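You operate a simulated robot arm through the tools that you are given. There is no shell and no other tool.

You are at the controls of a simulated robot arm. One attempt, no reset.

JOB
Tip the spoilt sample in the yellow rim beaker and the drip cup into the red rim beaker.
Fine: empty both, put each back and leave the clear sample as it is. Spill nothing. Set down upright: what you pick out, drip cup.
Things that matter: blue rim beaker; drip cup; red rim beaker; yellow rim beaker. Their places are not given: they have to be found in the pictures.

The check looks at the end state, three seconds after you hand in, the way a careful person would. Anything else that was tipped, shoved, dropped, spilled or broken makes it a failure.

ROBOT AND FRAMES
A 7-joint arm with a two-finger gripper, fixed in place. Base frame: the origin is on the floor under the middle of its stand, x ahead of it, y to its left, z up. Readings come in m, degrees, newtons and seconds.
With the tool pointing down near the work surface it reaches from about 0.1 to 0.74 m from the base axis. Its first joint turns from -166.0 to 166.0 degrees. Payload 2.45 kg.
The tool frame sits at the grasp point between the pads (the TCP): z along the fingers, y along the line on which they close. The tips reach 0.027 m beyond it. The gripper opens to 0.08 m; its body begins 0.054 m behind the TCP.
Orientation is that of the tool frame in the base frame, as a unit quaternion [w, x, y, z]. With the fingers straight down and closing along the base's y, the tool's x points along the base's -x, its y along +y and its z along -z.

CONTROLS
- The arm moves only by the tool servo_tool. Its argument "deltas" is a list of rows, each an object of numbers (a shift or turn left out is 0, a gripper value left out holds the last): "dx", "dy", "dz": the shift along the tool's x, y, z in m; "wx", "wy", "wz": the turn, a rotation vector about the tool's x, y, z in degrees; "gripper": the finger opening in m, from 0 to 0.08. In form: [{"dx": .., "dy": .., "dz": .., "wx": .., "wy": .., "wz": .., "gripper": ..}, ...]. A call has 1 to 20 rows; each row is the pose to reach, as a shift and turn from the pose commanded when the call began, along the tool's axes at that moment. A row lasts 0.2 s, in which the tool goes at most 0.05 m and 8.6 degrees; a call with a longer step from one row to the next is refused whole, and so is a gripper value outside its range. A pose out of reach is approached as far as the arm can. The call stops where the force on the tool passes 40 N (or 10 N more than at its start, if that is more) or the arm is blocked; 0.2 s more then pass. The fingers move at their own pace (about 0.153 m/s each) and stop on an object; they squeeze with about 29 N. The grip force told is the motor's: it shows also when the fingers shut on nothing. Time passes only in rows, and 0.2 s behind the last, so rows that repeat a pose let the fingers close. The reply holds the time, the measured pose of the TCP, the force on the tool along the base axes, the opening and the grip force, in the units named above and with some noise, with the torque about the TCP (base axes, N m) and any sound that the robot's microphone picked up.
- Cameras (640 x 400 px; columns grow to the right, rows downward): "scene" is fixed at [0.0434, -0.656, 1.127]; the picture's right is [0.53, -0.85, 0.00], its down [-0.43, -0.26, -0.86] and it looks along [0.73, 0.45, -0.50] (base axes); focal length 349 px, centre (320, 200). "wrist" rides on the gripper at [0.063, 0.012, -0.079] in the tool frame; the picture's right is [-0.19, 0.98, 0.00], its down [-0.72, -0.14, -0.68] and it looks along [-0.67, -0.13, 0.73] (tool axes); focal length 226 px, centre (320, 200).
- snapshot(camera): a new picture of that camera. The clock stands still meanwhile.
- lift_body(by): moves the trunk up (or, below 0, down) by that many m; the arm rides with it, the base frame stays. It gives what a move gives, with no picture.
- locate(camera, pixels): for up to 12 pixels [column, row] of the newest picture of that camera ("zoom" is the newest enlarged one), the place [x, y, z] in the base frame of the surface seen there, good to about 0.002 m, but the place of the scene camera against the robot may be out by one fixed shift of up to 0.012 m in any direction. The clock stands still meanwhile.
- zoom(camera, box): a new picture of the part [left, top, right, bottom] of that camera's present view, enlarged. The clock stands still meanwhile.
- hand_in(): hands the job in; it is judged then, once.

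Open the gripper and draw the arm clear of the work before you hand the job in, unless the task says otherwise.

The tools are called after "Request:" as name(argument=value, ...) on one line, values as JSON. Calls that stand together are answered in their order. servo_tool: Moves the arm, as the interface text tells. Its arguments: {"type":"object","properties":{"deltas":{"type":"array"}},"required":["deltas"]} The other tools are called the same way: lift_body (by) moves the trunk up or down; snapshot (camera) takes a picture; locate (camera, pixels) gives the place of the surface under pixels of a picture; zoom (camera, box) takes an enlarged picture of a part of a camera's view; hand_in () hands the job in.

At the start:

```text
t: 0.0
tcp_pos: [0.5399, 0.0645, 0.9271]
tcp_rot: [0.0, 0.0, 1.0, 0.0]
contact_force: [-0.4, 0.4, 0.7]
moment: [0.01, -0.02, 0.02]
finger_gap: 0.0797
grip_force: 0.0
trunk travel left (down, up): [-0.1, 0.44]
```

scene: 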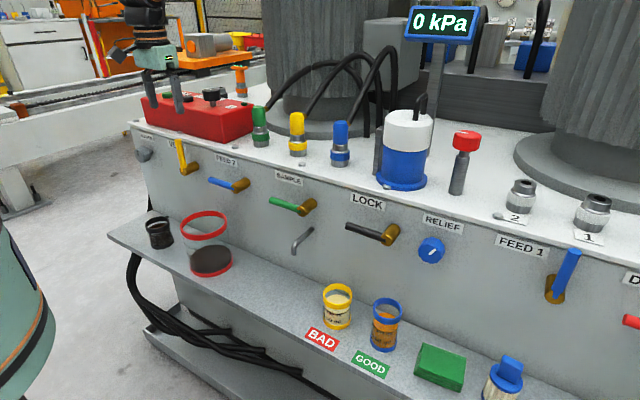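
wrist: 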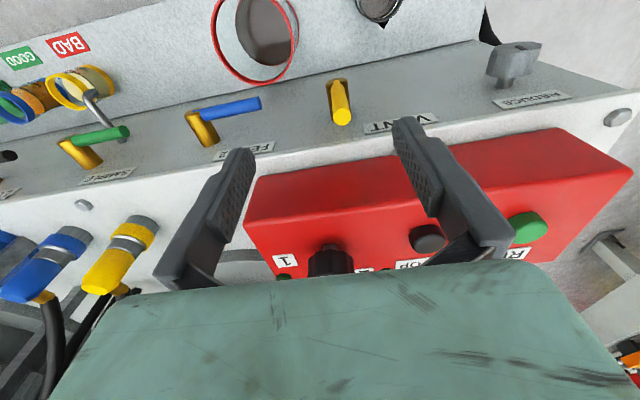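

The scene picture shows a shelf with a black cup near (160,232), a red rim beaker at (207,240), a yellow rim beaker at (337,305) and a blue one at (387,325). I'll zoom in to see each more closely.

Request:
zoom(camera="scene", box=[100, 190, 260, 290])

Request:
zoom(camera="scene", box=[280, 260, 440, 360])

Request:
locate(camera="scene", pixels=[[160, 245], [158, 222], [207, 268], [206, 215], [230, 230], [337, 327], [337, 290], [337, 300], [387, 350], [387, 303], [280, 285], [160, 260]])

```text
4.00 times, centred on (180, 240) of scene
```

zoom: 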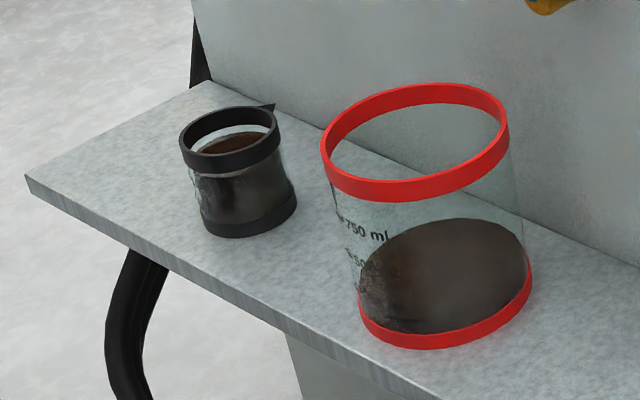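

```text
4.00 times, centred on (360, 310) of scene
```

zoom: 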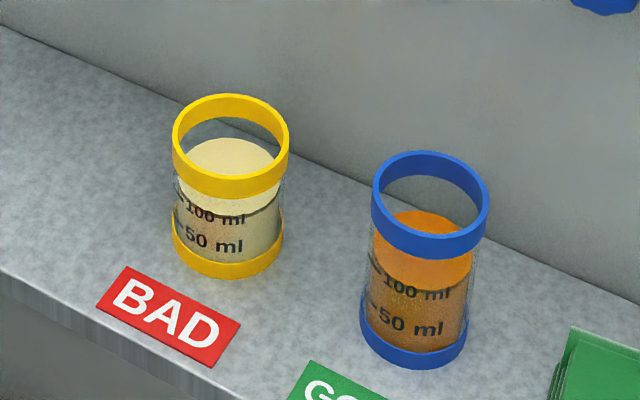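

```text
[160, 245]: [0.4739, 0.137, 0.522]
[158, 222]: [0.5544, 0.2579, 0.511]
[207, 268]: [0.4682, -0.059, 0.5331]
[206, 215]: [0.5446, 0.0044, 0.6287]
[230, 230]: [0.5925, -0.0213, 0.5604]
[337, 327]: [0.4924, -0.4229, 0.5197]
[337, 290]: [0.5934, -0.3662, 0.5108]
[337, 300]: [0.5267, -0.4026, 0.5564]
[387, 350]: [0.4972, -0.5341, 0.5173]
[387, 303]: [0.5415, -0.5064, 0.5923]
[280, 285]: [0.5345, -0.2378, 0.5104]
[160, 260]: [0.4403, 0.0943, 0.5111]
```

The zooms show the drip cup half full with a spout at its rim, red beaker partly filled, yellow pale sample and blue orange sample. I'll locate rim and base points in the newest zoom (yellow and blue beakers).

Request:
locate(camera="zoom", pixels=[[177, 150], [286, 150], [230, 98], [228, 185], [230, 270], [176, 225], [281, 225], [374, 205], [486, 205], [430, 155], [430, 243], [415, 360]])

Request:
locate(camera="scene", pixels=[[113, 236], [152, 211], [148, 226], [167, 219], [158, 231], [162, 247], [183, 231], [226, 224], [205, 239], [209, 275], [191, 265], [232, 261]])

```text
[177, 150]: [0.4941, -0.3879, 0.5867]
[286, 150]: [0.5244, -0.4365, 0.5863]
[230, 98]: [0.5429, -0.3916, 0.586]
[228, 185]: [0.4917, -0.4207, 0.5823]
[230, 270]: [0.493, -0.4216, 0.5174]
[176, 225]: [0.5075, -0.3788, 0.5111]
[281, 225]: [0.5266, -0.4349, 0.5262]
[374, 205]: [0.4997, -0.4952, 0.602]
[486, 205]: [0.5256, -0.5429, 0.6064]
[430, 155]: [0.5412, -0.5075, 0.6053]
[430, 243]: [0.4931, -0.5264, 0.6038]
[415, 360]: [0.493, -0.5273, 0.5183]
```

```text
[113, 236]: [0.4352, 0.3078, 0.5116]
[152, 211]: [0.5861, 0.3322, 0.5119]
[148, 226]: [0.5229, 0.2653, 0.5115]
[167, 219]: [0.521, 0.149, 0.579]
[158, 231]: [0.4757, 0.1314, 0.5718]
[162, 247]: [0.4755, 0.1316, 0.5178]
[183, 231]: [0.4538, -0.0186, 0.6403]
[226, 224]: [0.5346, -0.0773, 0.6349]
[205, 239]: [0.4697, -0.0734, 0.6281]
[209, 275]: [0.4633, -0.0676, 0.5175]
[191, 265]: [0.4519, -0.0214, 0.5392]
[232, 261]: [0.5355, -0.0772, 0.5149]
```

Before moving, I'll compare wrist-camera places with the scene ones: the wrist picture shows the red rim at (255,40), yellow rim near (80,88), blue rim near (18,105) and the cup at (380,8). I also locate levers and the tap to know what sticks out of the panel.

Request:
locate(camera="wrist", pixels=[[213, 35], [297, 45], [255, 82], [240, 2], [48, 90], [113, 95], [70, 68], [80, 109], [380, 20], [200, 70], [20, 60], [70, 45]])

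Request:
locate(camera="scene", pixels=[[180, 145], [192, 170], [215, 182], [240, 186], [275, 202], [310, 207], [296, 250], [308, 232], [352, 228], [392, 235], [431, 250], [557, 298]])

Request:
zoom(camera="wrist", box=[0, 0, 420, 160])

```text
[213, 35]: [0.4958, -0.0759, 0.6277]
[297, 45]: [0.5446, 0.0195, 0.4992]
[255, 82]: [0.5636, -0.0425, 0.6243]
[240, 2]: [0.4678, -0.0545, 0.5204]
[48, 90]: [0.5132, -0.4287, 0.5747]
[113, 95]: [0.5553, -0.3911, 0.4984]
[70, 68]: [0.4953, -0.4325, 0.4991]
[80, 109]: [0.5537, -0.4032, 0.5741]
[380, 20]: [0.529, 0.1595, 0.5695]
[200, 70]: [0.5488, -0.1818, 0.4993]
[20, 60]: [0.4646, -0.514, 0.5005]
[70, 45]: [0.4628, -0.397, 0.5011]
```

```text
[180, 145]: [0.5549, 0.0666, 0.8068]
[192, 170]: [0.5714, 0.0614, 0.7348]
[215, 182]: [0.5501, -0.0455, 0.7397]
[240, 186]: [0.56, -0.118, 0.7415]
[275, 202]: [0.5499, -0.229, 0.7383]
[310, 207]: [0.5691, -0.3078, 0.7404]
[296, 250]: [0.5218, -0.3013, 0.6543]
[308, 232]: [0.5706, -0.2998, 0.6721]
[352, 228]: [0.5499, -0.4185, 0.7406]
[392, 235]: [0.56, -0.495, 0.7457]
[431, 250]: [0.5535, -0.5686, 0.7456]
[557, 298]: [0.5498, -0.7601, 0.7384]
```

```text
1.52 times, centred on (210, 80) of wrist
```

zoom: 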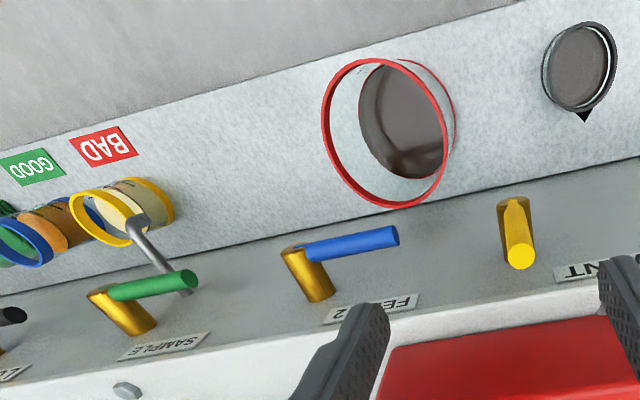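

The wrist camera puts the shelf at z ≈ 0.499 (scene says 0.511), so the scene camera reads about 12 mm high; I'll rely on wrist locates. I zoom on the gripper to see its shape, then look for the cup spout.

Request:
zoom(camera="scene", box=[60, 0, 300, 150])

Request:
zoom(camera="wrist", box=[320, 0, 480, 100])

```text
2.67 times, centred on (180, 75) of scene
```

zoom: 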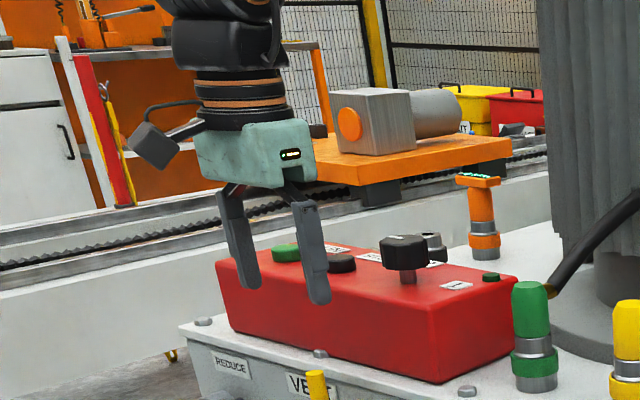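

```text
4.00 times, centred on (400, 50) of wrist
```

zoom: 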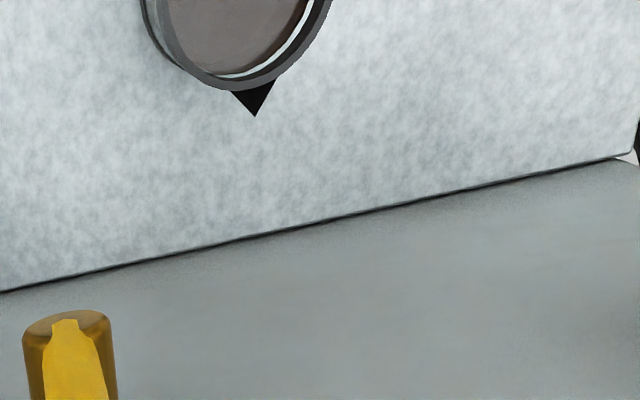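

The gripper is compact with long fingers, the camera sticking out on the robot side; the cup's spout points to +x (toward the panel). I move the tool back toward the base and down a bit for a clear wrist view of the shelf.

Request:
servo_tool(deltas=[{"dx": 0.03, "gripper": 0.08}, {"dx": 0.06}, {"dx": 0.09}, {"dx": 0.12}, {"dx": 0.15}, {"dx": 0.17}, {"dx": 0.17, "dz": 0.03}, {"dx": 0.17, "dz": 0.06}, {"dx": 0.17, "dz": 0.09}, {"dx": 0.17, "dz": 0.1}, {"dx": 0.17, "dz": 0.1}])

Request:
snapshot(camera="wrist")

Request:
snapshot(camera="scene")

```text
t: 2.4
tcp_pos: [0.3708, 0.0632, 0.8277]
tcp_rot: [0.001, -0.001, 1.0, 0.0]
contact_force: [0.4, -0.4, -0.3]
moment: [0.0, -0.01, 0.01]
finger_gap: 0.08
grip_force: 0.0
trunk travel left (down, up): [-0.1, 0.44]
```

```text
taken
```

wrist: 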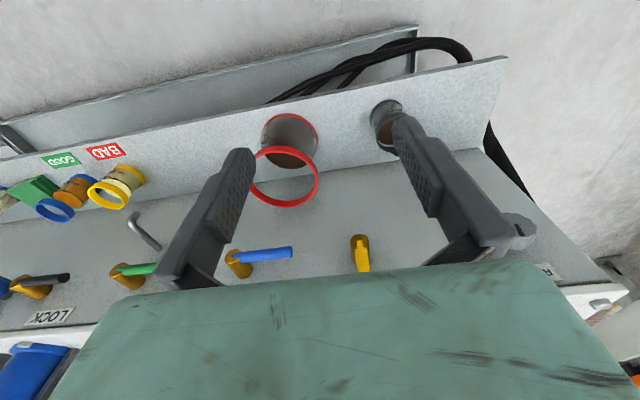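

```text
taken
```

scene: 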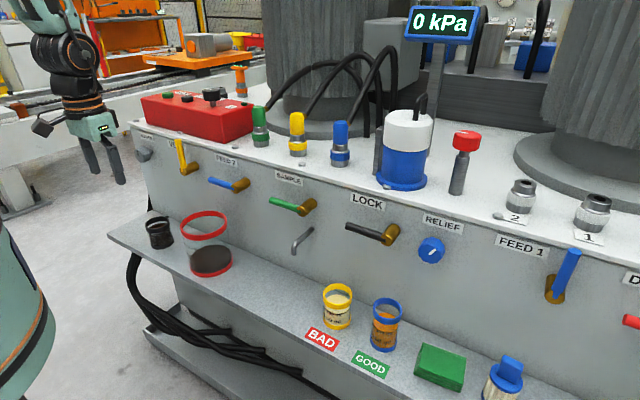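

The view now shows all targets: red rim centre about (283,178), cup (388,125), yellow rim (107,193). I zoom in on each part to locate rims precisely with the wrist camera.

Request:
zoom(camera="wrist", box=[20, 140, 180, 240])

Request:
locate(camera="zoom", pixels=[[275, 215], [428, 222], [350, 165], [350, 278], [70, 280], [215, 280], [450, 20], [500, 60], [300, 60], [545, 200], [500, 150], [330, 285]])

Request:
zoom(camera="wrist", box=[240, 80, 440, 205])

Request:
locate(camera="zoom", pixels=[[35, 290], [250, 305], [140, 215], [150, 405], [415, 110], [500, 75], [455, 70], [440, 150], [490, 115], [300, 180], [450, 215], [200, 120]])

```text
4.00 times, centred on (100, 190) of wrist
```

zoom: 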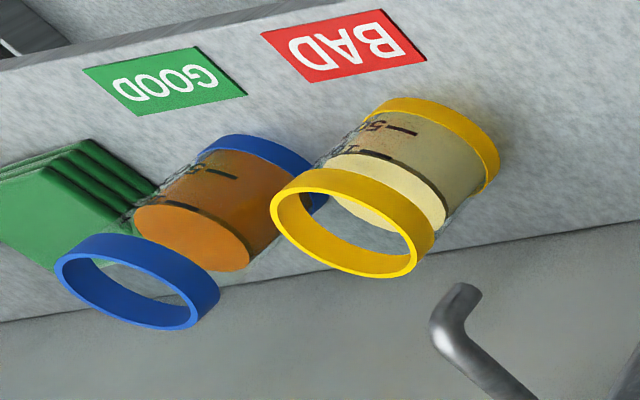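

```text
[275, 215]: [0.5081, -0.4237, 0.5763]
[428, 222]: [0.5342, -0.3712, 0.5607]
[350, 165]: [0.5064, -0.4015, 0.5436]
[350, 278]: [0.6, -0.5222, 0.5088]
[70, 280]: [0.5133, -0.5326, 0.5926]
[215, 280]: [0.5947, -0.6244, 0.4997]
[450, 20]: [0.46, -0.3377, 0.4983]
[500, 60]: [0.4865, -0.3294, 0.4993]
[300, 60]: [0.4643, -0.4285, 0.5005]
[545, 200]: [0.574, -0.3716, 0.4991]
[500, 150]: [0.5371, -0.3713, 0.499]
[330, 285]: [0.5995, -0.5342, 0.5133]
```

```text
3.20 times, centred on (340, 142) of wrist
```

zoom: 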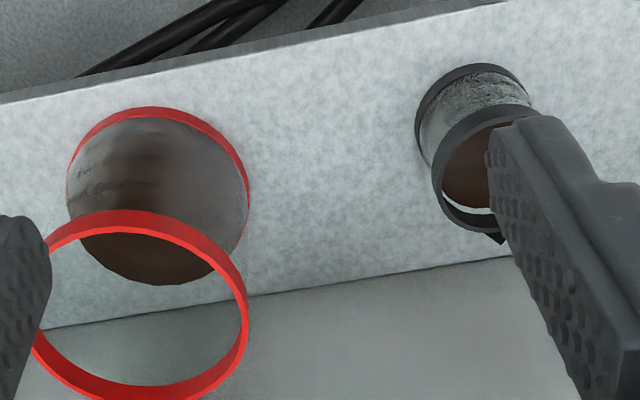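

```text
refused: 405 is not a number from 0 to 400
```

One pixel was outside the zoom range; I re-zoom on each object and locate points on the rim rings themselves.

Request:
locate(camera="zoom", pixels=[[55, 238], [244, 320], [150, 217], [150, 390], [212, 255], [60, 375], [417, 120], [470, 70], [437, 180], [475, 222], [465, 120], [500, 240]])

Request:
zoom(camera="wrist", box=[70, 155, 150, 205])

```text
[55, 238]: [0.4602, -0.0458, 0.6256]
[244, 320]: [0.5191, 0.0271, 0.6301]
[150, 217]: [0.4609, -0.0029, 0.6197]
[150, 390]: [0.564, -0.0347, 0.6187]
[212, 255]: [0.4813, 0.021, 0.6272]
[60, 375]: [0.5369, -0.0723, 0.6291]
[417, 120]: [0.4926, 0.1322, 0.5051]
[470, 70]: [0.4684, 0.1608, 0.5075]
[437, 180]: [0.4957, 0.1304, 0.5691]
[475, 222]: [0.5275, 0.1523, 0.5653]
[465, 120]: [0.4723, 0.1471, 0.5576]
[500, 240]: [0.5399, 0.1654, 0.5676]
```

```text
8.00 times, centred on (110, 180) of wrist
```

zoom: 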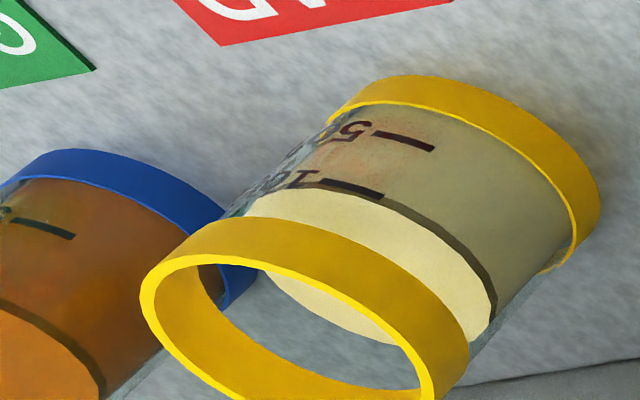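

The red rim fits a circle centred about (0.511,-0.024) with radius ~0.054 and top at z ≈0.629. I shift the tool to y≈0.17 so the cup is seen between the fingers.

Request:
servo_tool(deltas=[{"dy": 0.03}, {"dy": 0.06}, {"dy": 0.09}, {"dy": 0.11, "dz": 0.02}, {"dy": 0.11, "dz": 0.04}, {"dy": 0.11, "dz": 0.05}])

Request:
snapshot(camera="wrist")

```text
t: 3.8
tcp_pos: [0.3723, 0.1732, 0.7767]
tcp_rot: [0.0, -0.001, 1.0, 0.0]
contact_force: [0.4, -0.3, -0.3]
moment: [0.04, 0.0, -0.01]
finger_gap: 0.0802
grip_force: 0.1
trunk travel left (down, up): [-0.1, 0.44]
```

```text
taken
```

wrist: 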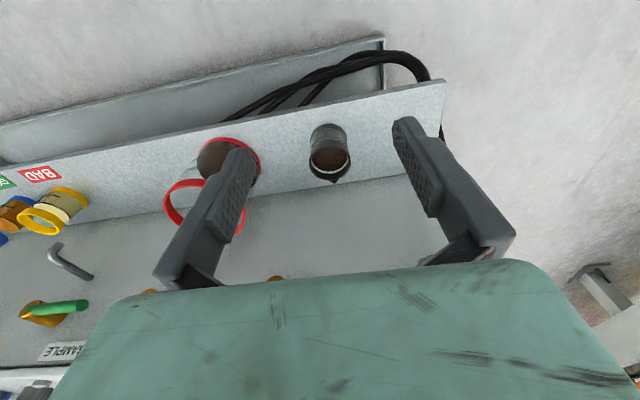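

The cup is now clearly visible around (330,155) between the fingers. I zoom in on it and locate its rim and spout.

Request:
zoom(camera="wrist", box=[290, 112, 370, 192])

```text
5.00 times, centred on (330, 152) of wrist
```

zoom: 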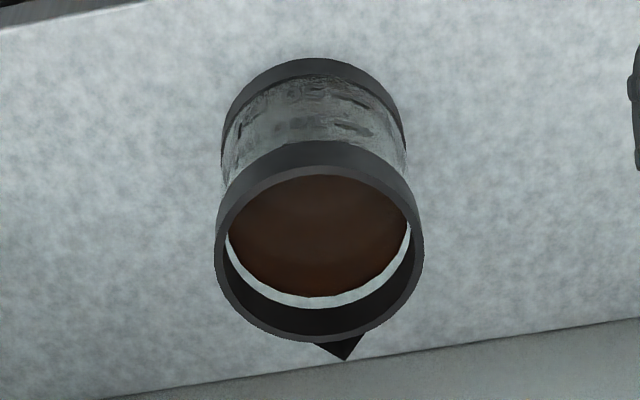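

Request:
locate(camera="zoom", pixels=[[219, 250], [420, 240], [320, 171], [310, 337], [345, 357], [240, 200], [400, 195], [320, 68], [230, 120], [400, 120], [310, 250], [320, 120]])

```text
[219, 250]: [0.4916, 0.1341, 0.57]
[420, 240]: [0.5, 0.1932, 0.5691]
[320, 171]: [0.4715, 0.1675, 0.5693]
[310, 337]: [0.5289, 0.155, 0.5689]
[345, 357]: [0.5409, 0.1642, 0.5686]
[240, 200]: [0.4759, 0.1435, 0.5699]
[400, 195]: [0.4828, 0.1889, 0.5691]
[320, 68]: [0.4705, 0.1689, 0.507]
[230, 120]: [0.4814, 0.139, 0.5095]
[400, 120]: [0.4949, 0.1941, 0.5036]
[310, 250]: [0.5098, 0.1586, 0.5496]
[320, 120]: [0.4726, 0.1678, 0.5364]
```

The cup fits a circle centred (0.500, 0.163), rim radius 0.030, rim top z 0.569, spout tip at (0.541,0.164), liquid surface z≈0.55. Now I slide the tool over toward the yellow beaker at y≈-0.40 for the same measurement.

Request:
servo_tool(deltas=[{"dy": -0.03}, {"dy": -0.07}, {"dy": -0.11}, {"dy": -0.15}, {"dy": -0.19}, {"dy": -0.23}, {"dy": -0.27}, {"dy": -0.31}, {"dy": -0.35}, {"dy": -0.39}, {"dy": -0.43}, {"dy": -0.47}, {"dy": -0.51}, {"dy": -0.54}, {"dy": -0.56}, {"dy": -0.56}])

Request:
snapshot(camera="wrist")

```text
t: 7.2
tcp_pos: [0.3697, -0.3848, 0.7783]
tcp_rot: [0.0, -0.001, 1.0, -0.001]
contact_force: [0.5, 1.0, 0.4]
moment: [0.02, -0.03, -0.02]
finger_gap: 0.08
grip_force: 0.1
trunk travel left (down, up): [-0.1, 0.44]
```

```text
taken
```

wrist: 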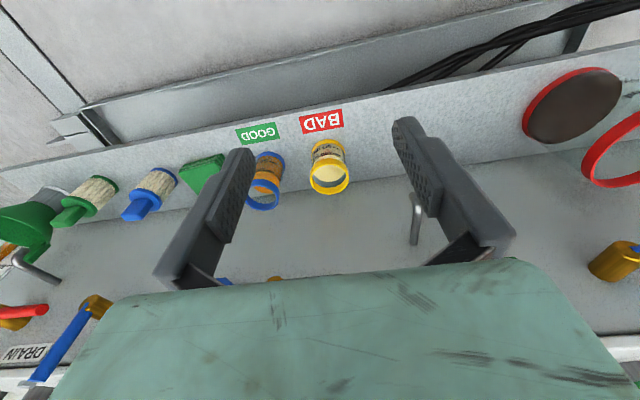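

The yellow beaker is at about (328,170) with the blue one at (265,180) and the tap at (415,215). I zoom on them.

Request:
zoom(camera="wrist", box=[290, 130, 370, 210])

Request:
locate(camera="zoom", pixels=[[225, 215], [410, 205], [305, 170], [325, 298], [260, 90], [385, 90], [320, 230], [320, 140], [240, 270], [395, 262], [320, 57], [420, 100]])

Request:
locate(camera="wrist", pixels=[[415, 196], [416, 230], [265, 208], [282, 185], [248, 200], [321, 130], [345, 110], [320, 145], [440, 100], [440, 170], [200, 130], [412, 243]])

```text
5.00 times, centred on (330, 170) of wrist
```

zoom: 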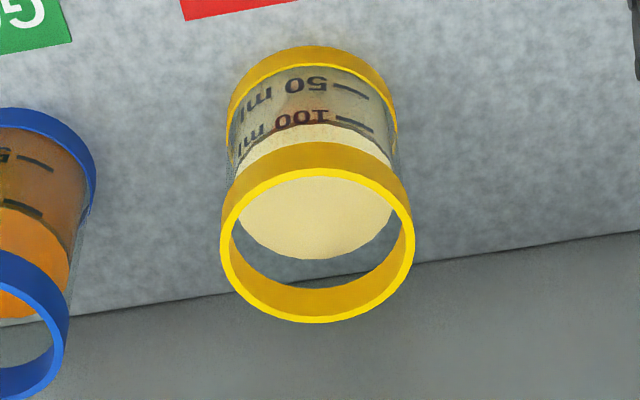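

```text
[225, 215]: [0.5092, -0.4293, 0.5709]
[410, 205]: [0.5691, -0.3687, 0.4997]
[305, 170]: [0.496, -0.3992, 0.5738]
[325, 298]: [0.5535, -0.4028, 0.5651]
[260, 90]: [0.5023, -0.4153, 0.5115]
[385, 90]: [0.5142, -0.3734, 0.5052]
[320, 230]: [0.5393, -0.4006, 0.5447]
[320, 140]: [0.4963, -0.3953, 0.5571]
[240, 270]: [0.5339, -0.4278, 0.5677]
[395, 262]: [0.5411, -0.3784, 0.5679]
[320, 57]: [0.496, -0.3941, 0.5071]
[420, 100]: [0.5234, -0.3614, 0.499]
```

```text
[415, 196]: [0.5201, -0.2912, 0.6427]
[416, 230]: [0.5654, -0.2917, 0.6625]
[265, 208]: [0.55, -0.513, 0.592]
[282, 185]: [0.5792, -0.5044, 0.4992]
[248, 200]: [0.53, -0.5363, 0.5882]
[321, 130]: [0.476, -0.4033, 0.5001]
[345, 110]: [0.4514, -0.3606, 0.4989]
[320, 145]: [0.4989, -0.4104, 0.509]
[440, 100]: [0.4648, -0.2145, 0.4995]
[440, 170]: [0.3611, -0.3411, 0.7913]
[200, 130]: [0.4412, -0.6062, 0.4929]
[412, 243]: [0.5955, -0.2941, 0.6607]
```

Yellow beaker is centred near (0.5245,-0.4015), rim top z≈0.574, tap tip at (0.52,-0.29,0.64). Before touching anything I rehearse the motions in free air: first pitch the tool up from vertical to 35° below horizontal.

Request:
locate(camera="zoom", pixels=[[224, 240], [412, 235], [318, 320], [318, 171], [250, 300], [385, 300], [250, 190], [385, 190], [315, 255], [300, 200]])

Request:
servo_tool(deltas=[{"wy": -7}, {"wy": -14}, {"wy": -21}, {"wy": -28}, {"wy": -35}, {"wy": -42}, {"wy": -49}, {"wy": -55}, {"wy": -55}])

Request:
snapshot(camera="scene")

```text
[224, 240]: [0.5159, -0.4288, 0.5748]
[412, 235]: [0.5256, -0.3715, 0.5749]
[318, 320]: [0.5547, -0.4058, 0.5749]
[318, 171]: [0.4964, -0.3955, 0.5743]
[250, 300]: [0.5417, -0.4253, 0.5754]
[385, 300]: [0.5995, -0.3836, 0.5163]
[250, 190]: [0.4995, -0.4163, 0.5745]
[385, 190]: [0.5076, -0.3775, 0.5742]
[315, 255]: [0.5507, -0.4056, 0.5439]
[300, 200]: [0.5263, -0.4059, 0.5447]
```

```text
t: 9.2
tcp_pos: [0.3703, -0.3859, 0.7782]
tcp_rot: [0.462, 0.001, 0.887, -0.001]
contact_force: [0.5, 0.0, 0.1]
moment: [0.05, 0.03, 0.0]
finger_gap: 0.0799
grip_force: 0.0
trunk travel left (down, up): [-0.1, 0.44]
```

```text
taken
```

scene: 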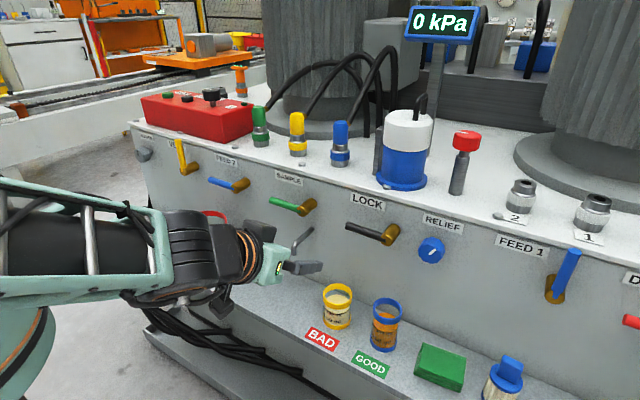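

The pitch was reached exactly, and the yellow rim refines to centre (0.5255,-0.4008), radius 0.030, top z 0.575. Next I rehearse the yaw of -20° and a left pour tilt of 110° in free air here.

Request:
servo_tool(deltas=[{"wx": 5.5, "wz": 3.8}, {"wx": 11, "wz": 7.7}, {"wx": 16.4, "wz": 11.5}, {"wx": 16.4, "wz": 11.5}])

Request:
servo_tool(deltas=[{"wx": 3.98, "wy": 4, "wz": -5.67}, {"wx": 7.95, "wy": 8, "wz": -11.34}, {"wx": 11.93, "wy": 12, "wz": -17.02}, {"wx": 15.9, "wy": 16, "wz": -22.69}, {"wx": 19.88, "wy": 20, "wz": -28.36}, {"wx": 23.86, "wy": 24, "wz": -34.03}, {"wx": 27.83, "wy": 28, "wz": -39.7}, {"wx": 31.81, "wy": 32, "wz": -45.38}, {"wx": 35.78, "wy": 36, "wz": -51.05}, {"wx": 39.76, "wy": 40, "wz": -56.72}, {"wx": 43.74, "wy": 44, "wz": -62.39}, {"wx": 47.71, "wy": 48, "wz": -68.06}, {"wx": 51.69, "wy": 52, "wz": -73.74}, {"wx": 54.67, "wy": 55, "wz": -77.99}, {"wx": 54.67, "wy": 55, "wz": -77.99}])

Request:
snapshot(camera="scene")

```text
t: 10.2
tcp_pos: [0.3714, -0.3857, 0.7788]
tcp_rot: [0.454, 0.156, 0.873, -0.081]
contact_force: [0.5, -0.9, -0.6]
moment: [0.0, 0.0, -0.09]
finger_gap: 0.08
grip_force: 0.2
trunk travel left (down, up): [-0.1, 0.44]
```

```text
t: 13.4
tcp_pos: [0.371, -0.386, 0.7781]
tcp_rot: [-0.207, -0.202, 0.744, -0.603]
contact_force: [-0.4, -0.2, -0.2]
moment: [0.03, 0.02, 0.05]
finger_gap: 0.0801
grip_force: 0.0
trunk travel left (down, up): [-0.1, 0.44]
```

```text
taken
```

scene: 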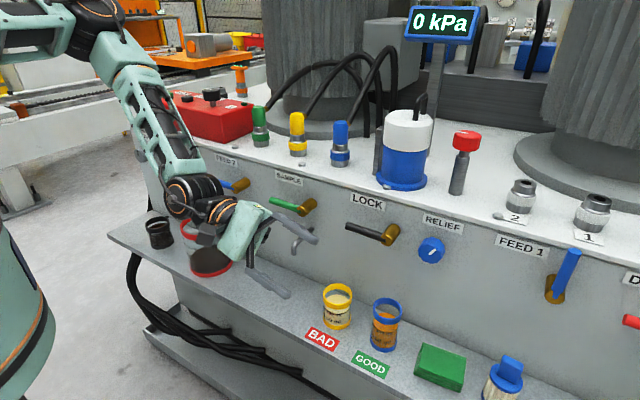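

The whole 110° left pour orientation was reached, so wrist range is fine. I undo the tilt and then go to a pre-grasp pose in front of the yellow beaker, pitched 40° below horizontal with yaw -20°.

Request:
servo_tool(deltas=[{"wx": -3.98, "wy": -4, "wz": 5.67}, {"wx": -7.95, "wy": -8, "wz": 11.34}, {"wx": -11.93, "wy": -12, "wz": 17.02}, {"wx": -15.9, "wy": -16, "wz": 22.69}, {"wx": -19.88, "wy": -20, "wz": 28.36}, {"wx": -23.86, "wy": -24, "wz": 34.03}, {"wx": -27.83, "wy": -28, "wz": 39.7}, {"wx": -31.81, "wy": -32, "wz": 45.38}, {"wx": -35.78, "wy": -36, "wz": 51.05}, {"wx": -39.76, "wy": -40, "wz": 56.72}, {"wx": -43.74, "wy": -44, "wz": 62.39}, {"wx": -47.71, "wy": -48, "wz": 68.06}, {"wx": -51.69, "wy": -52, "wz": 73.74}, {"wx": -54.67, "wy": -55, "wz": 77.99}, {"wx": -54.67, "wy": -55, "wz": 77.99}])

Request:
servo_tool(deltas=[{"dx": 0.02, "dy": 0.008, "dz": 0.028, "wy": 1}, {"dx": 0.04, "dy": 0.016, "dz": 0.056, "wy": 2}, {"dx": 0.06, "dy": 0.024, "dz": 0.085, "wy": 3}, {"dx": 0.08, "dy": 0.032, "dz": 0.113, "wy": 4}, {"dx": 0.1001, "dy": 0.0393, "dz": 0.1412, "wy": 5}, {"dx": 0.1001, "dy": 0.0393, "dz": 0.1412, "wy": 5}])

Request:
snapshot(camera="wrist")

Request:
snapshot(camera="scene")

```text
t: 16.6
tcp_pos: [0.3711, -0.3863, 0.7767]
tcp_rot: [0.454, 0.155, 0.874, -0.08]
contact_force: [0.2, -1.0, 0.0]
moment: [-0.02, -0.01, 0.05]
finger_gap: 0.0797
grip_force: 0.1
trunk travel left (down, up): [-0.1, 0.44]
```

```text
t: 18.0
tcp_pos: [0.4392, -0.3687, 0.6163]
tcp_rot: [0.415, 0.159, 0.893, -0.073]
contact_force: [0.7, 0.0, 0.6]
moment: [0.02, 0.02, -0.03]
finger_gap: 0.08
grip_force: 0.2
trunk travel left (down, up): [-0.1, 0.44]
```

```text
taken
```

wrist: 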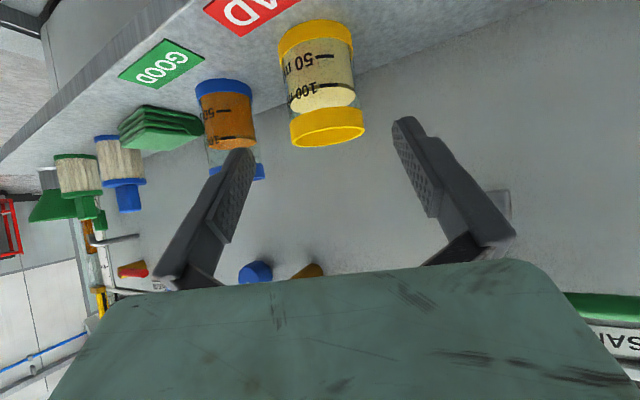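

```text
taken
```

scene: 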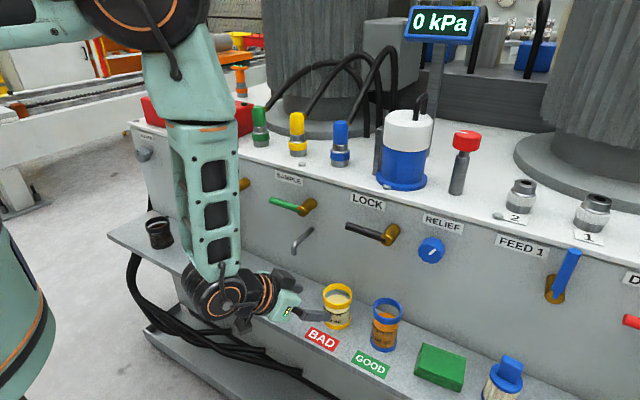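

The wrist view shows the yellow beaker at (325,85) between the fingers with the blue beyond the left finger. I re-locate yellow's sides from here to verify the centre before closing in.

Request:
zoom(camera="wrist", box=[230, 0, 430, 160])

Request:
locate(camera="wrist", pixels=[[291, 130], [363, 125], [325, 135], [325, 80], [295, 80], [350, 70], [320, 30], [255, 172], [245, 130], [340, 128]])

```text
2.50 times, centred on (330, 80) of wrist
```

zoom: 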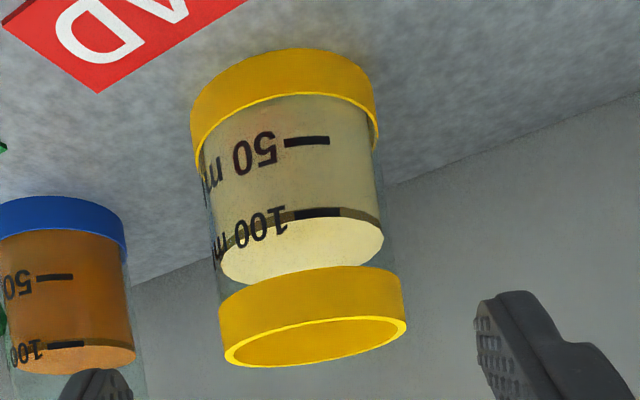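

```text
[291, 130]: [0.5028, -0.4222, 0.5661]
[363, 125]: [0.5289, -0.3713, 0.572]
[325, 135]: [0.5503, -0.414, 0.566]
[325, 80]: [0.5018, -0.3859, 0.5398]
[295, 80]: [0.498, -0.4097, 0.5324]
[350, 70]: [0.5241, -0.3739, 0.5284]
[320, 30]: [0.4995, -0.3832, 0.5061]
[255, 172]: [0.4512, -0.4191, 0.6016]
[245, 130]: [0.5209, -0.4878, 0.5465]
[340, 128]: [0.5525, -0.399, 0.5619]
```

The glass surface points agree with the centre (0.5255,-0.401), radius 0.0275. I advance slowly 0.12 m along the tool axis with the fingers open.

Request:
servo_tool(deltas=[{"dz": 0.015, "gripper": 0.08}, {"dz": 0.03}, {"dz": 0.045}, {"dz": 0.06}, {"dz": 0.075}, {"dz": 0.09}, {"dz": 0.1}, {"dz": 0.11}, {"dz": 0.12}, {"dz": 0.12}])

Request:
snapshot(camera="wrist")

Request:
zoom(camera="scene", box=[260, 240, 440, 370])

```text
t: 20.2
tcp_pos: [0.525, -0.4, 0.5381]
tcp_rot: [0.416, 0.158, 0.893, -0.073]
contact_force: [0.1, 0.3, -0.4]
moment: [-0.03, 0.01, -0.01]
finger_gap: 0.08
grip_force: 0.0
trunk travel left (down, up): [-0.1, 0.44]
```

```text
taken
```

wrist: 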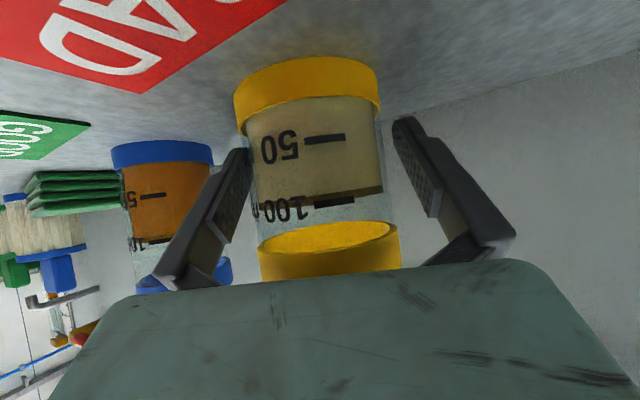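

```text
3.08 times, centred on (350, 305) of scene
```

zoom: 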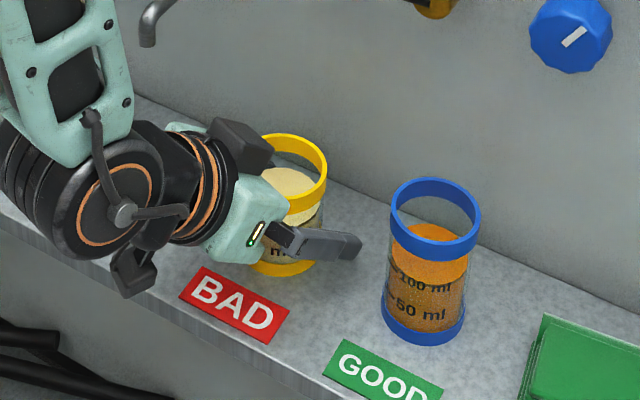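

The fingers straddle the yellow beaker with no contact force, the blue well clear. I close the gripper gradually and let it settle.

Request:
servo_tool(deltas=[{"gripper": 0.07}, {"gripper": 0.064}, {"gripper": 0.06}, {"gripper": 0.057}, {"gripper": 0.054}, {"gripper": 0.045}, {"gripper": 0.03}, {"gripper": 0.03}, {"gripper": 0.03}])

Request:
snapshot(camera="wrist")

```text
t: 22.2
tcp_pos: [0.5258, -0.4004, 0.5386]
tcp_rot: [0.416, 0.158, 0.893, -0.073]
contact_force: [0.4, 0.8, 0.0]
moment: [-0.01, -0.03, 0.0]
finger_gap: 0.058
grip_force: 29.4
trunk travel left (down, up): [-0.1, 0.44]
```

```text
taken
```

wrist: 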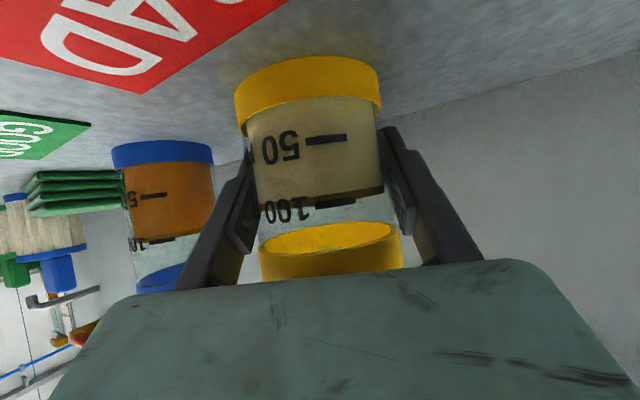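

The grip holds (29 N, gap 0.058). I lift straight up 4 cm slowly and look.

Request:
servo_tool(deltas=[{"dx": -0.0038, "dz": -0.0032}, {"dx": -0.0077, "dz": -0.0064}, {"dx": -0.0153, "dz": -0.0129}, {"dx": -0.023, "dz": -0.0193}, {"dx": -0.0306, "dz": -0.0257}, {"dx": -0.0306, "dz": -0.0257}])

Request:
snapshot(camera="wrist")

Request:
zoom(camera="scene", box=[260, 240, 440, 370])

```text
t: 23.6
tcp_pos: [0.525, -0.4003, 0.5784]
tcp_rot: [0.416, 0.157, 0.893, -0.073]
contact_force: [0.6, 0.0, -1.3]
moment: [0.02, 0.0, -0.03]
finger_gap: 0.0578
grip_force: 29.3
trunk travel left (down, up): [-0.1, 0.44]
```

```text
taken
```

wrist: 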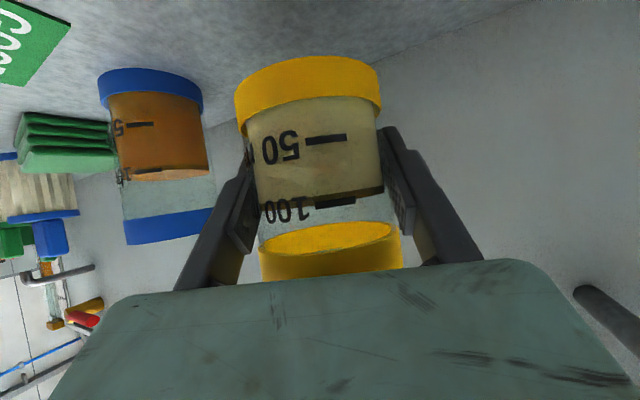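

```text
3.08 times, centred on (350, 305) of scene
```

zoom: 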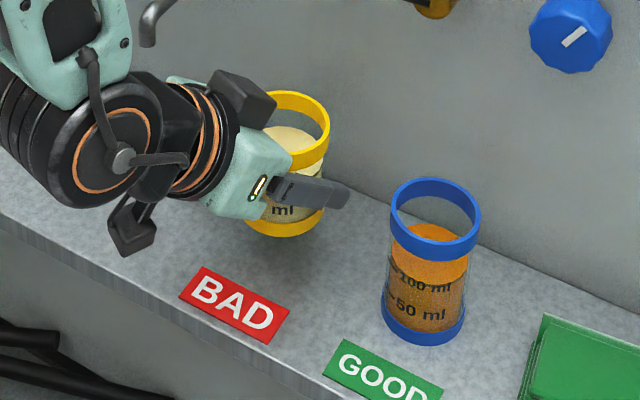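

The beaker is up (≈1.4 N load), liquid still level and everything else untouched. I draw it back from the panel by 10 cm, then raise it to about z=0.72 in front of the shelf.

Request:
servo_tool(deltas=[{"dx": 0.006, "dy": -0.0045, "dz": -0.0111}, {"dx": 0.018, "dy": -0.0135, "dz": -0.0332}, {"dx": 0.0301, "dy": -0.0224, "dz": -0.0553}, {"dx": 0.0421, "dy": -0.0314, "dz": -0.0774}, {"dx": 0.0481, "dy": -0.0359, "dz": -0.0885}, {"dx": 0.0388, "dy": -0.0359, "dz": -0.0963}, {"dx": 0.0247, "dy": -0.0359, "dz": -0.1081}, {"dx": 0.0107, "dy": -0.0359, "dz": -0.1199}, {"dx": -0.0033, "dy": -0.0359, "dz": -0.1316}, {"dx": -0.0173, "dy": -0.0359, "dz": -0.1434}, {"dx": -0.0314, "dy": -0.0359, "dz": -0.1552}, {"dx": -0.0407, "dy": -0.0359, "dz": -0.163}, {"dx": -0.0454, "dy": -0.0359, "dz": -0.1669}, {"dx": -0.0454, "dy": -0.0359, "dz": -0.1669}])

Request:
snapshot(camera="wrist")

Request:
snapshot(camera="scene")

```text
t: 26.6
tcp_pos: [0.4202, -0.4004, 0.7197]
tcp_rot: [0.416, 0.158, 0.892, -0.073]
contact_force: [0.5, -0.5, -0.9]
moment: [-0.01, 0.01, 0.02]
finger_gap: 0.0577
grip_force: 29.1
trunk travel left (down, up): [-0.1, 0.44]
```

```text
taken
```

wrist: 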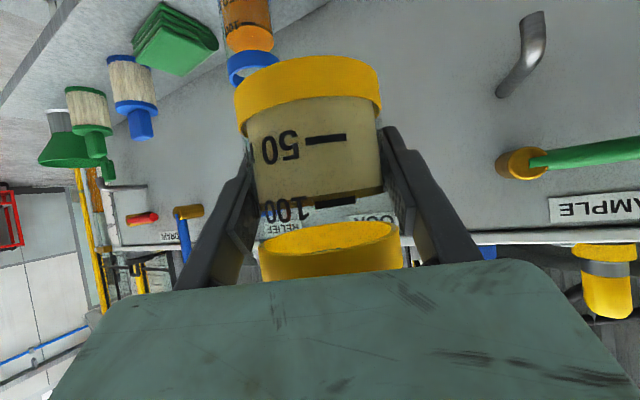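

```text
taken
```

scene: 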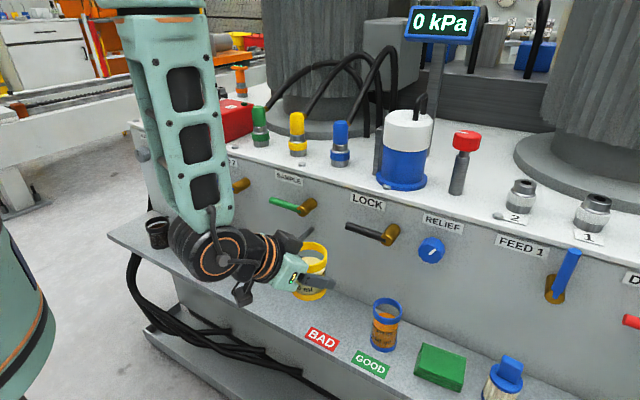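

The beaker is held upright clear of everything; the tap is at (525,50) and the SAMPLE lever at (580,155) in the wrist view. I now carry it along +y toward the red beaker to about (0.475,-0.09,0.72), turning the yaw to +15° on the way.

Request:
servo_tool(deltas=[{"dx": 0.0011, "dy": 0.0093, "dz": -0.0012, "wx": -0.8, "wz": -0.68}, {"dx": 0.0035, "dy": 0.031, "dz": -0.0042, "wx": -2.68, "wz": -2.25}, {"dx": 0.0067, "dy": 0.0589, "dz": -0.0079, "wx": -5.09, "wz": -4.28}, {"dx": 0.0098, "dy": 0.0869, "dz": -0.0116, "wx": -7.5, "wz": -6.3}, {"dx": 0.013, "dy": 0.1148, "dz": -0.0154, "wx": -9.92, "wz": -8.33}, {"dx": 0.0161, "dy": 0.1427, "dz": -0.0191, "wx": -12.33, "wz": -10.35}, {"dx": 0.0193, "dy": 0.1706, "dz": -0.0229, "wx": -14.74, "wz": -12.38}, {"dx": 0.0224, "dy": 0.1985, "dz": -0.0266, "wx": -17.15, "wz": -14.4}, {"dx": 0.0256, "dy": 0.2264, "dz": -0.0304, "wx": -19.56, "wz": -16.43}, {"dx": 0.0287, "dy": 0.2544, "dz": -0.0341, "wx": -21.98, "wz": -18.45}, {"dx": 0.0315, "dy": 0.2792, "dz": -0.0374, "wx": -24.12, "wz": -20.25}, {"dx": 0.0336, "dy": 0.2978, "dz": -0.0399, "wx": -25.73, "wz": -21.6}, {"dx": 0.035, "dy": 0.3102, "dz": -0.0416, "wx": -26.8, "wz": -22.5}, {"dx": 0.035, "dy": 0.3102, "dz": -0.0416, "wx": -26.8, "wz": -22.5}])

Request:
snapshot(camera="wrist")

Request:
snapshot(camera="scene")

```text
t: 29.6
tcp_pos: [0.4755, -0.0902, 0.7197]
tcp_rot: [0.42, -0.118, 0.898, 0.054]
contact_force: [-0.8, 0.4, -2.1]
moment: [0.01, -0.03, -0.01]
finger_gap: 0.0581
grip_force: 29.0
trunk travel left (down, up): [-0.1, 0.44]
```

```text
taken
```

wrist: 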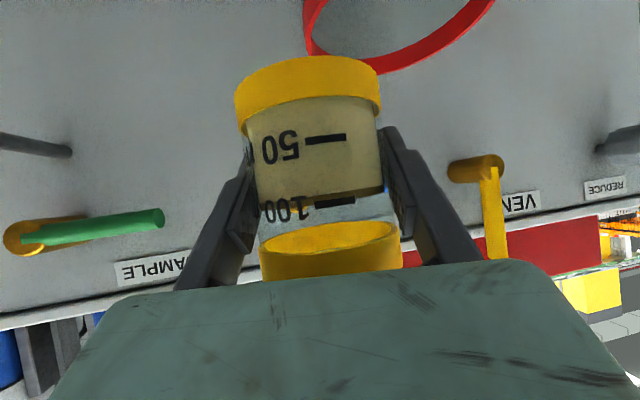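

```text
taken
```

scene: 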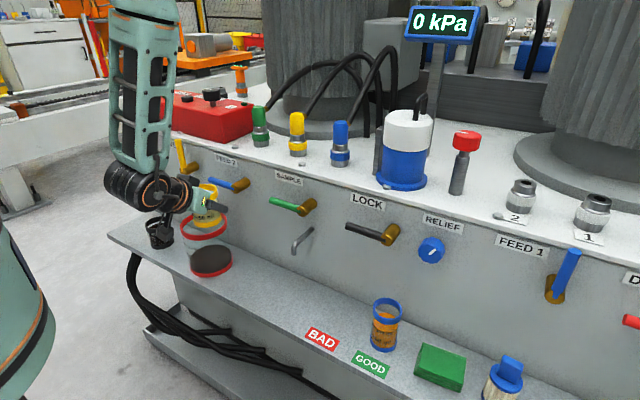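

The beaker now hangs just in front of the red one (red rim at (390,60) in the wrist view). I locate the nearby VENT and SAMPLE levers and red rim points in true coordinates before tilting.

Request:
locate(camera="wrist", pixels=[[475, 165], [492, 200], [495, 250], [150, 217], [50, 225], [308, 20], [345, 55], [400, 66], [450, 43], [485, 10], [600, 145], [60, 148]])

Request:
zoom(camera="scene", box=[130, 130, 290, 290])

```text
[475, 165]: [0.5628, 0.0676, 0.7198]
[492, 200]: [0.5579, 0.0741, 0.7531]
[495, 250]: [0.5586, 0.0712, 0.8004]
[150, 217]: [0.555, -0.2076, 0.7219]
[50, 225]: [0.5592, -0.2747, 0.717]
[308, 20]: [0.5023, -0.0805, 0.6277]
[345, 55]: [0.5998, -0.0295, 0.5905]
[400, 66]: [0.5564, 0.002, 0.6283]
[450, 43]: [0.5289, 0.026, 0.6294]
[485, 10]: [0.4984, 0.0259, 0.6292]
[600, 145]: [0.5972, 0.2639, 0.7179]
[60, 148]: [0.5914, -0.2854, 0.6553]
```

```text
2.50 times, centred on (210, 210) of scene
```

zoom: 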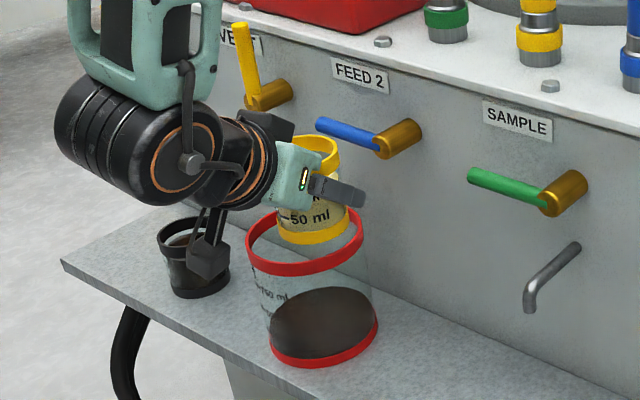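

All levers stay at x≥0.555, and the red rim confirms at centre (0.511,-0.025). I begin the tilt: 40° toward the red beaker while bringing the lip over its opening, still below the spill angle.

Request:
servo_tool(deltas=[{"dx": 0.0016, "dy": 0.0011, "dz": 0.0022, "wx": 1.4, "wy": 2.18, "wz": -1.67}, {"dx": 0.0033, "dy": 0.0021, "dz": 0.0044, "wx": 2.8, "wy": 4.35, "wz": -3.33}, {"dx": 0.0049, "dy": 0.0032, "dz": 0.0067, "wx": 4.2, "wy": 6.53, "wz": -5.0}, {"dx": 0.0066, "dy": 0.0042, "dz": 0.0089, "wx": 5.59, "wy": 8.7, "wz": -6.67}, {"dx": 0.0082, "dy": 0.0053, "dz": 0.0111, "wx": 6.99, "wy": 10.88, "wz": -8.33}, {"dx": 0.0099, "dy": 0.0063, "dz": 0.0133, "wx": 8.39, "wy": 13.05, "wz": -10.0}, {"dx": 0.0115, "dy": 0.0074, "dz": 0.0156, "wx": 9.79, "wy": 15.23, "wz": -11.67}, {"dx": 0.0132, "dy": 0.0084, "dz": 0.0178, "wx": 11.19, "wy": 17.4, "wz": -13.34}, {"dx": 0.0148, "dy": 0.0095, "dz": 0.02, "wx": 12.59, "wy": 19.58, "wz": -15.0}, {"dx": 0.0165, "dy": 0.0105, "dz": 0.0222, "wx": 13.98, "wy": 21.75, "wz": -16.67}, {"dx": 0.0181, "dy": 0.0116, "dz": 0.0245, "wx": 15.38, "wy": 23.93, "wz": -18.34}, {"dx": 0.0198, "dy": 0.0126, "dz": 0.0267, "wx": 16.78, "wy": 26.1, "wz": -20.0}, {"dx": 0.0214, "dy": 0.0137, "dz": 0.0289, "wx": 18.18, "wy": 28.28, "wz": -21.67}])

Request:
snapshot(camera="wrist")

Request:
zoom(camera="scene", box=[130, 130, 290, 290])

```text
t: 32.4
tcp_pos: [0.4809, -0.0747, 0.6858]
tcp_rot: [0.203, -0.226, 0.933, -0.194]
contact_force: [0.3, -0.7, -0.3]
moment: [0.04, 0.01, -0.01]
finger_gap: 0.0586
grip_force: 28.7
trunk travel left (down, up): [-0.1, 0.44]
```

```text
taken
```

wrist: 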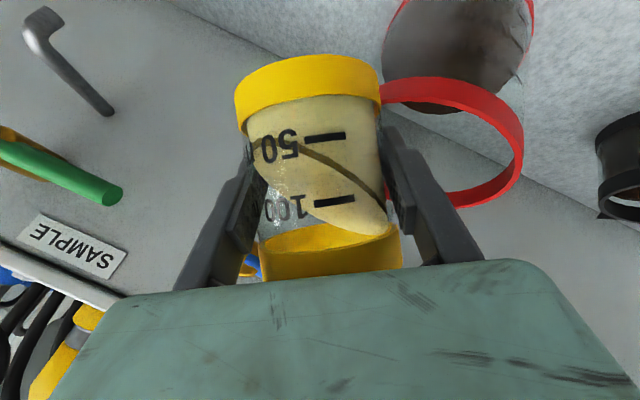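

```text
2.50 times, centred on (210, 210) of scene
```

zoom: 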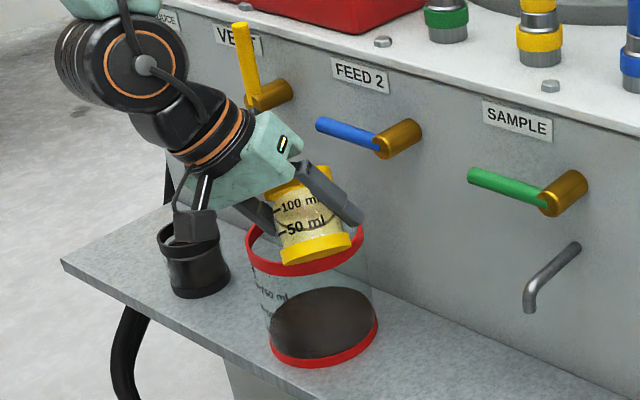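

Liquid has risen toward the lip side and the lip is over the red opening. I continue the tilt slowly from 40° to 60°, where the pour should begin, and look at it.

Request:
servo_tool(deltas=[{"dx": 0.0, "dy": -0.0005, "dz": -0.0007, "wx": 1.14, "wy": 1.77, "wz": -1.35}, {"dx": 0.0, "dy": -0.001, "dz": -0.0013, "wx": 2.27, "wy": 3.54, "wz": -2.71}, {"dx": -0.0001, "dy": -0.0015, "dz": -0.002, "wx": 3.41, "wy": 5.3, "wz": -4.06}, {"dx": -0.0001, "dy": -0.002, "dz": -0.0026, "wx": 4.55, "wy": 7.07, "wz": -5.42}, {"dx": -0.0004, "dy": -0.0023, "dz": -0.0033, "wx": 5.68, "wy": 8.84, "wz": -6.77}, {"dx": -0.0008, "dy": -0.0026, "dz": -0.004, "wx": 6.82, "wy": 10.61, "wz": -8.13}])

Request:
snapshot(camera="wrist")

Request:
zoom(camera="scene", box=[130, 130, 290, 290])

```text
t: 33.8
tcp_pos: [0.4806, -0.076, 0.6887]
tcp_rot: [0.116, -0.26, 0.916, -0.284]
contact_force: [-0.3, 0.1, -1.9]
moment: [0.0, 0.04, 0.02]
finger_gap: 0.0585
grip_force: 29.2
trunk travel left (down, up): [-0.1, 0.44]
```

```text
taken
```

wrist: 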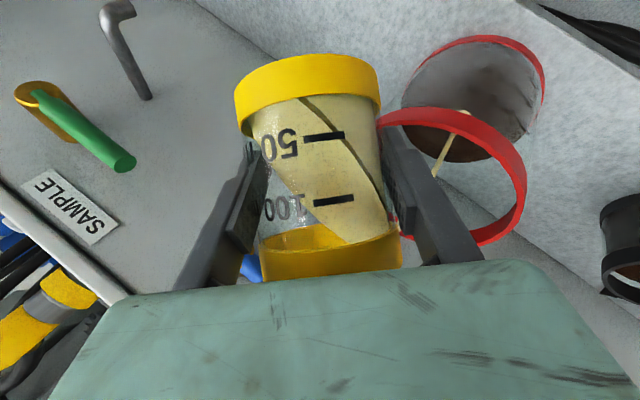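

```text
2.50 times, centred on (210, 210) of scene
```

zoom: 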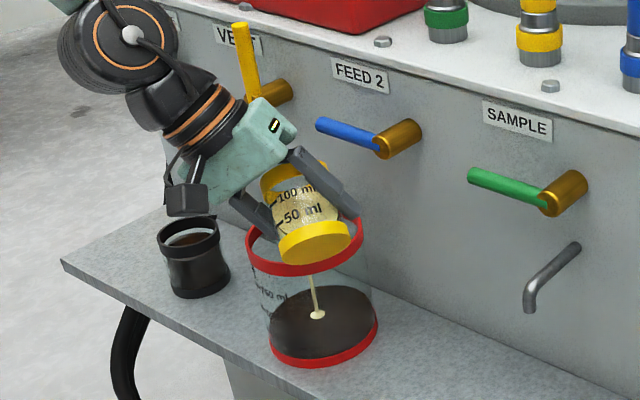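

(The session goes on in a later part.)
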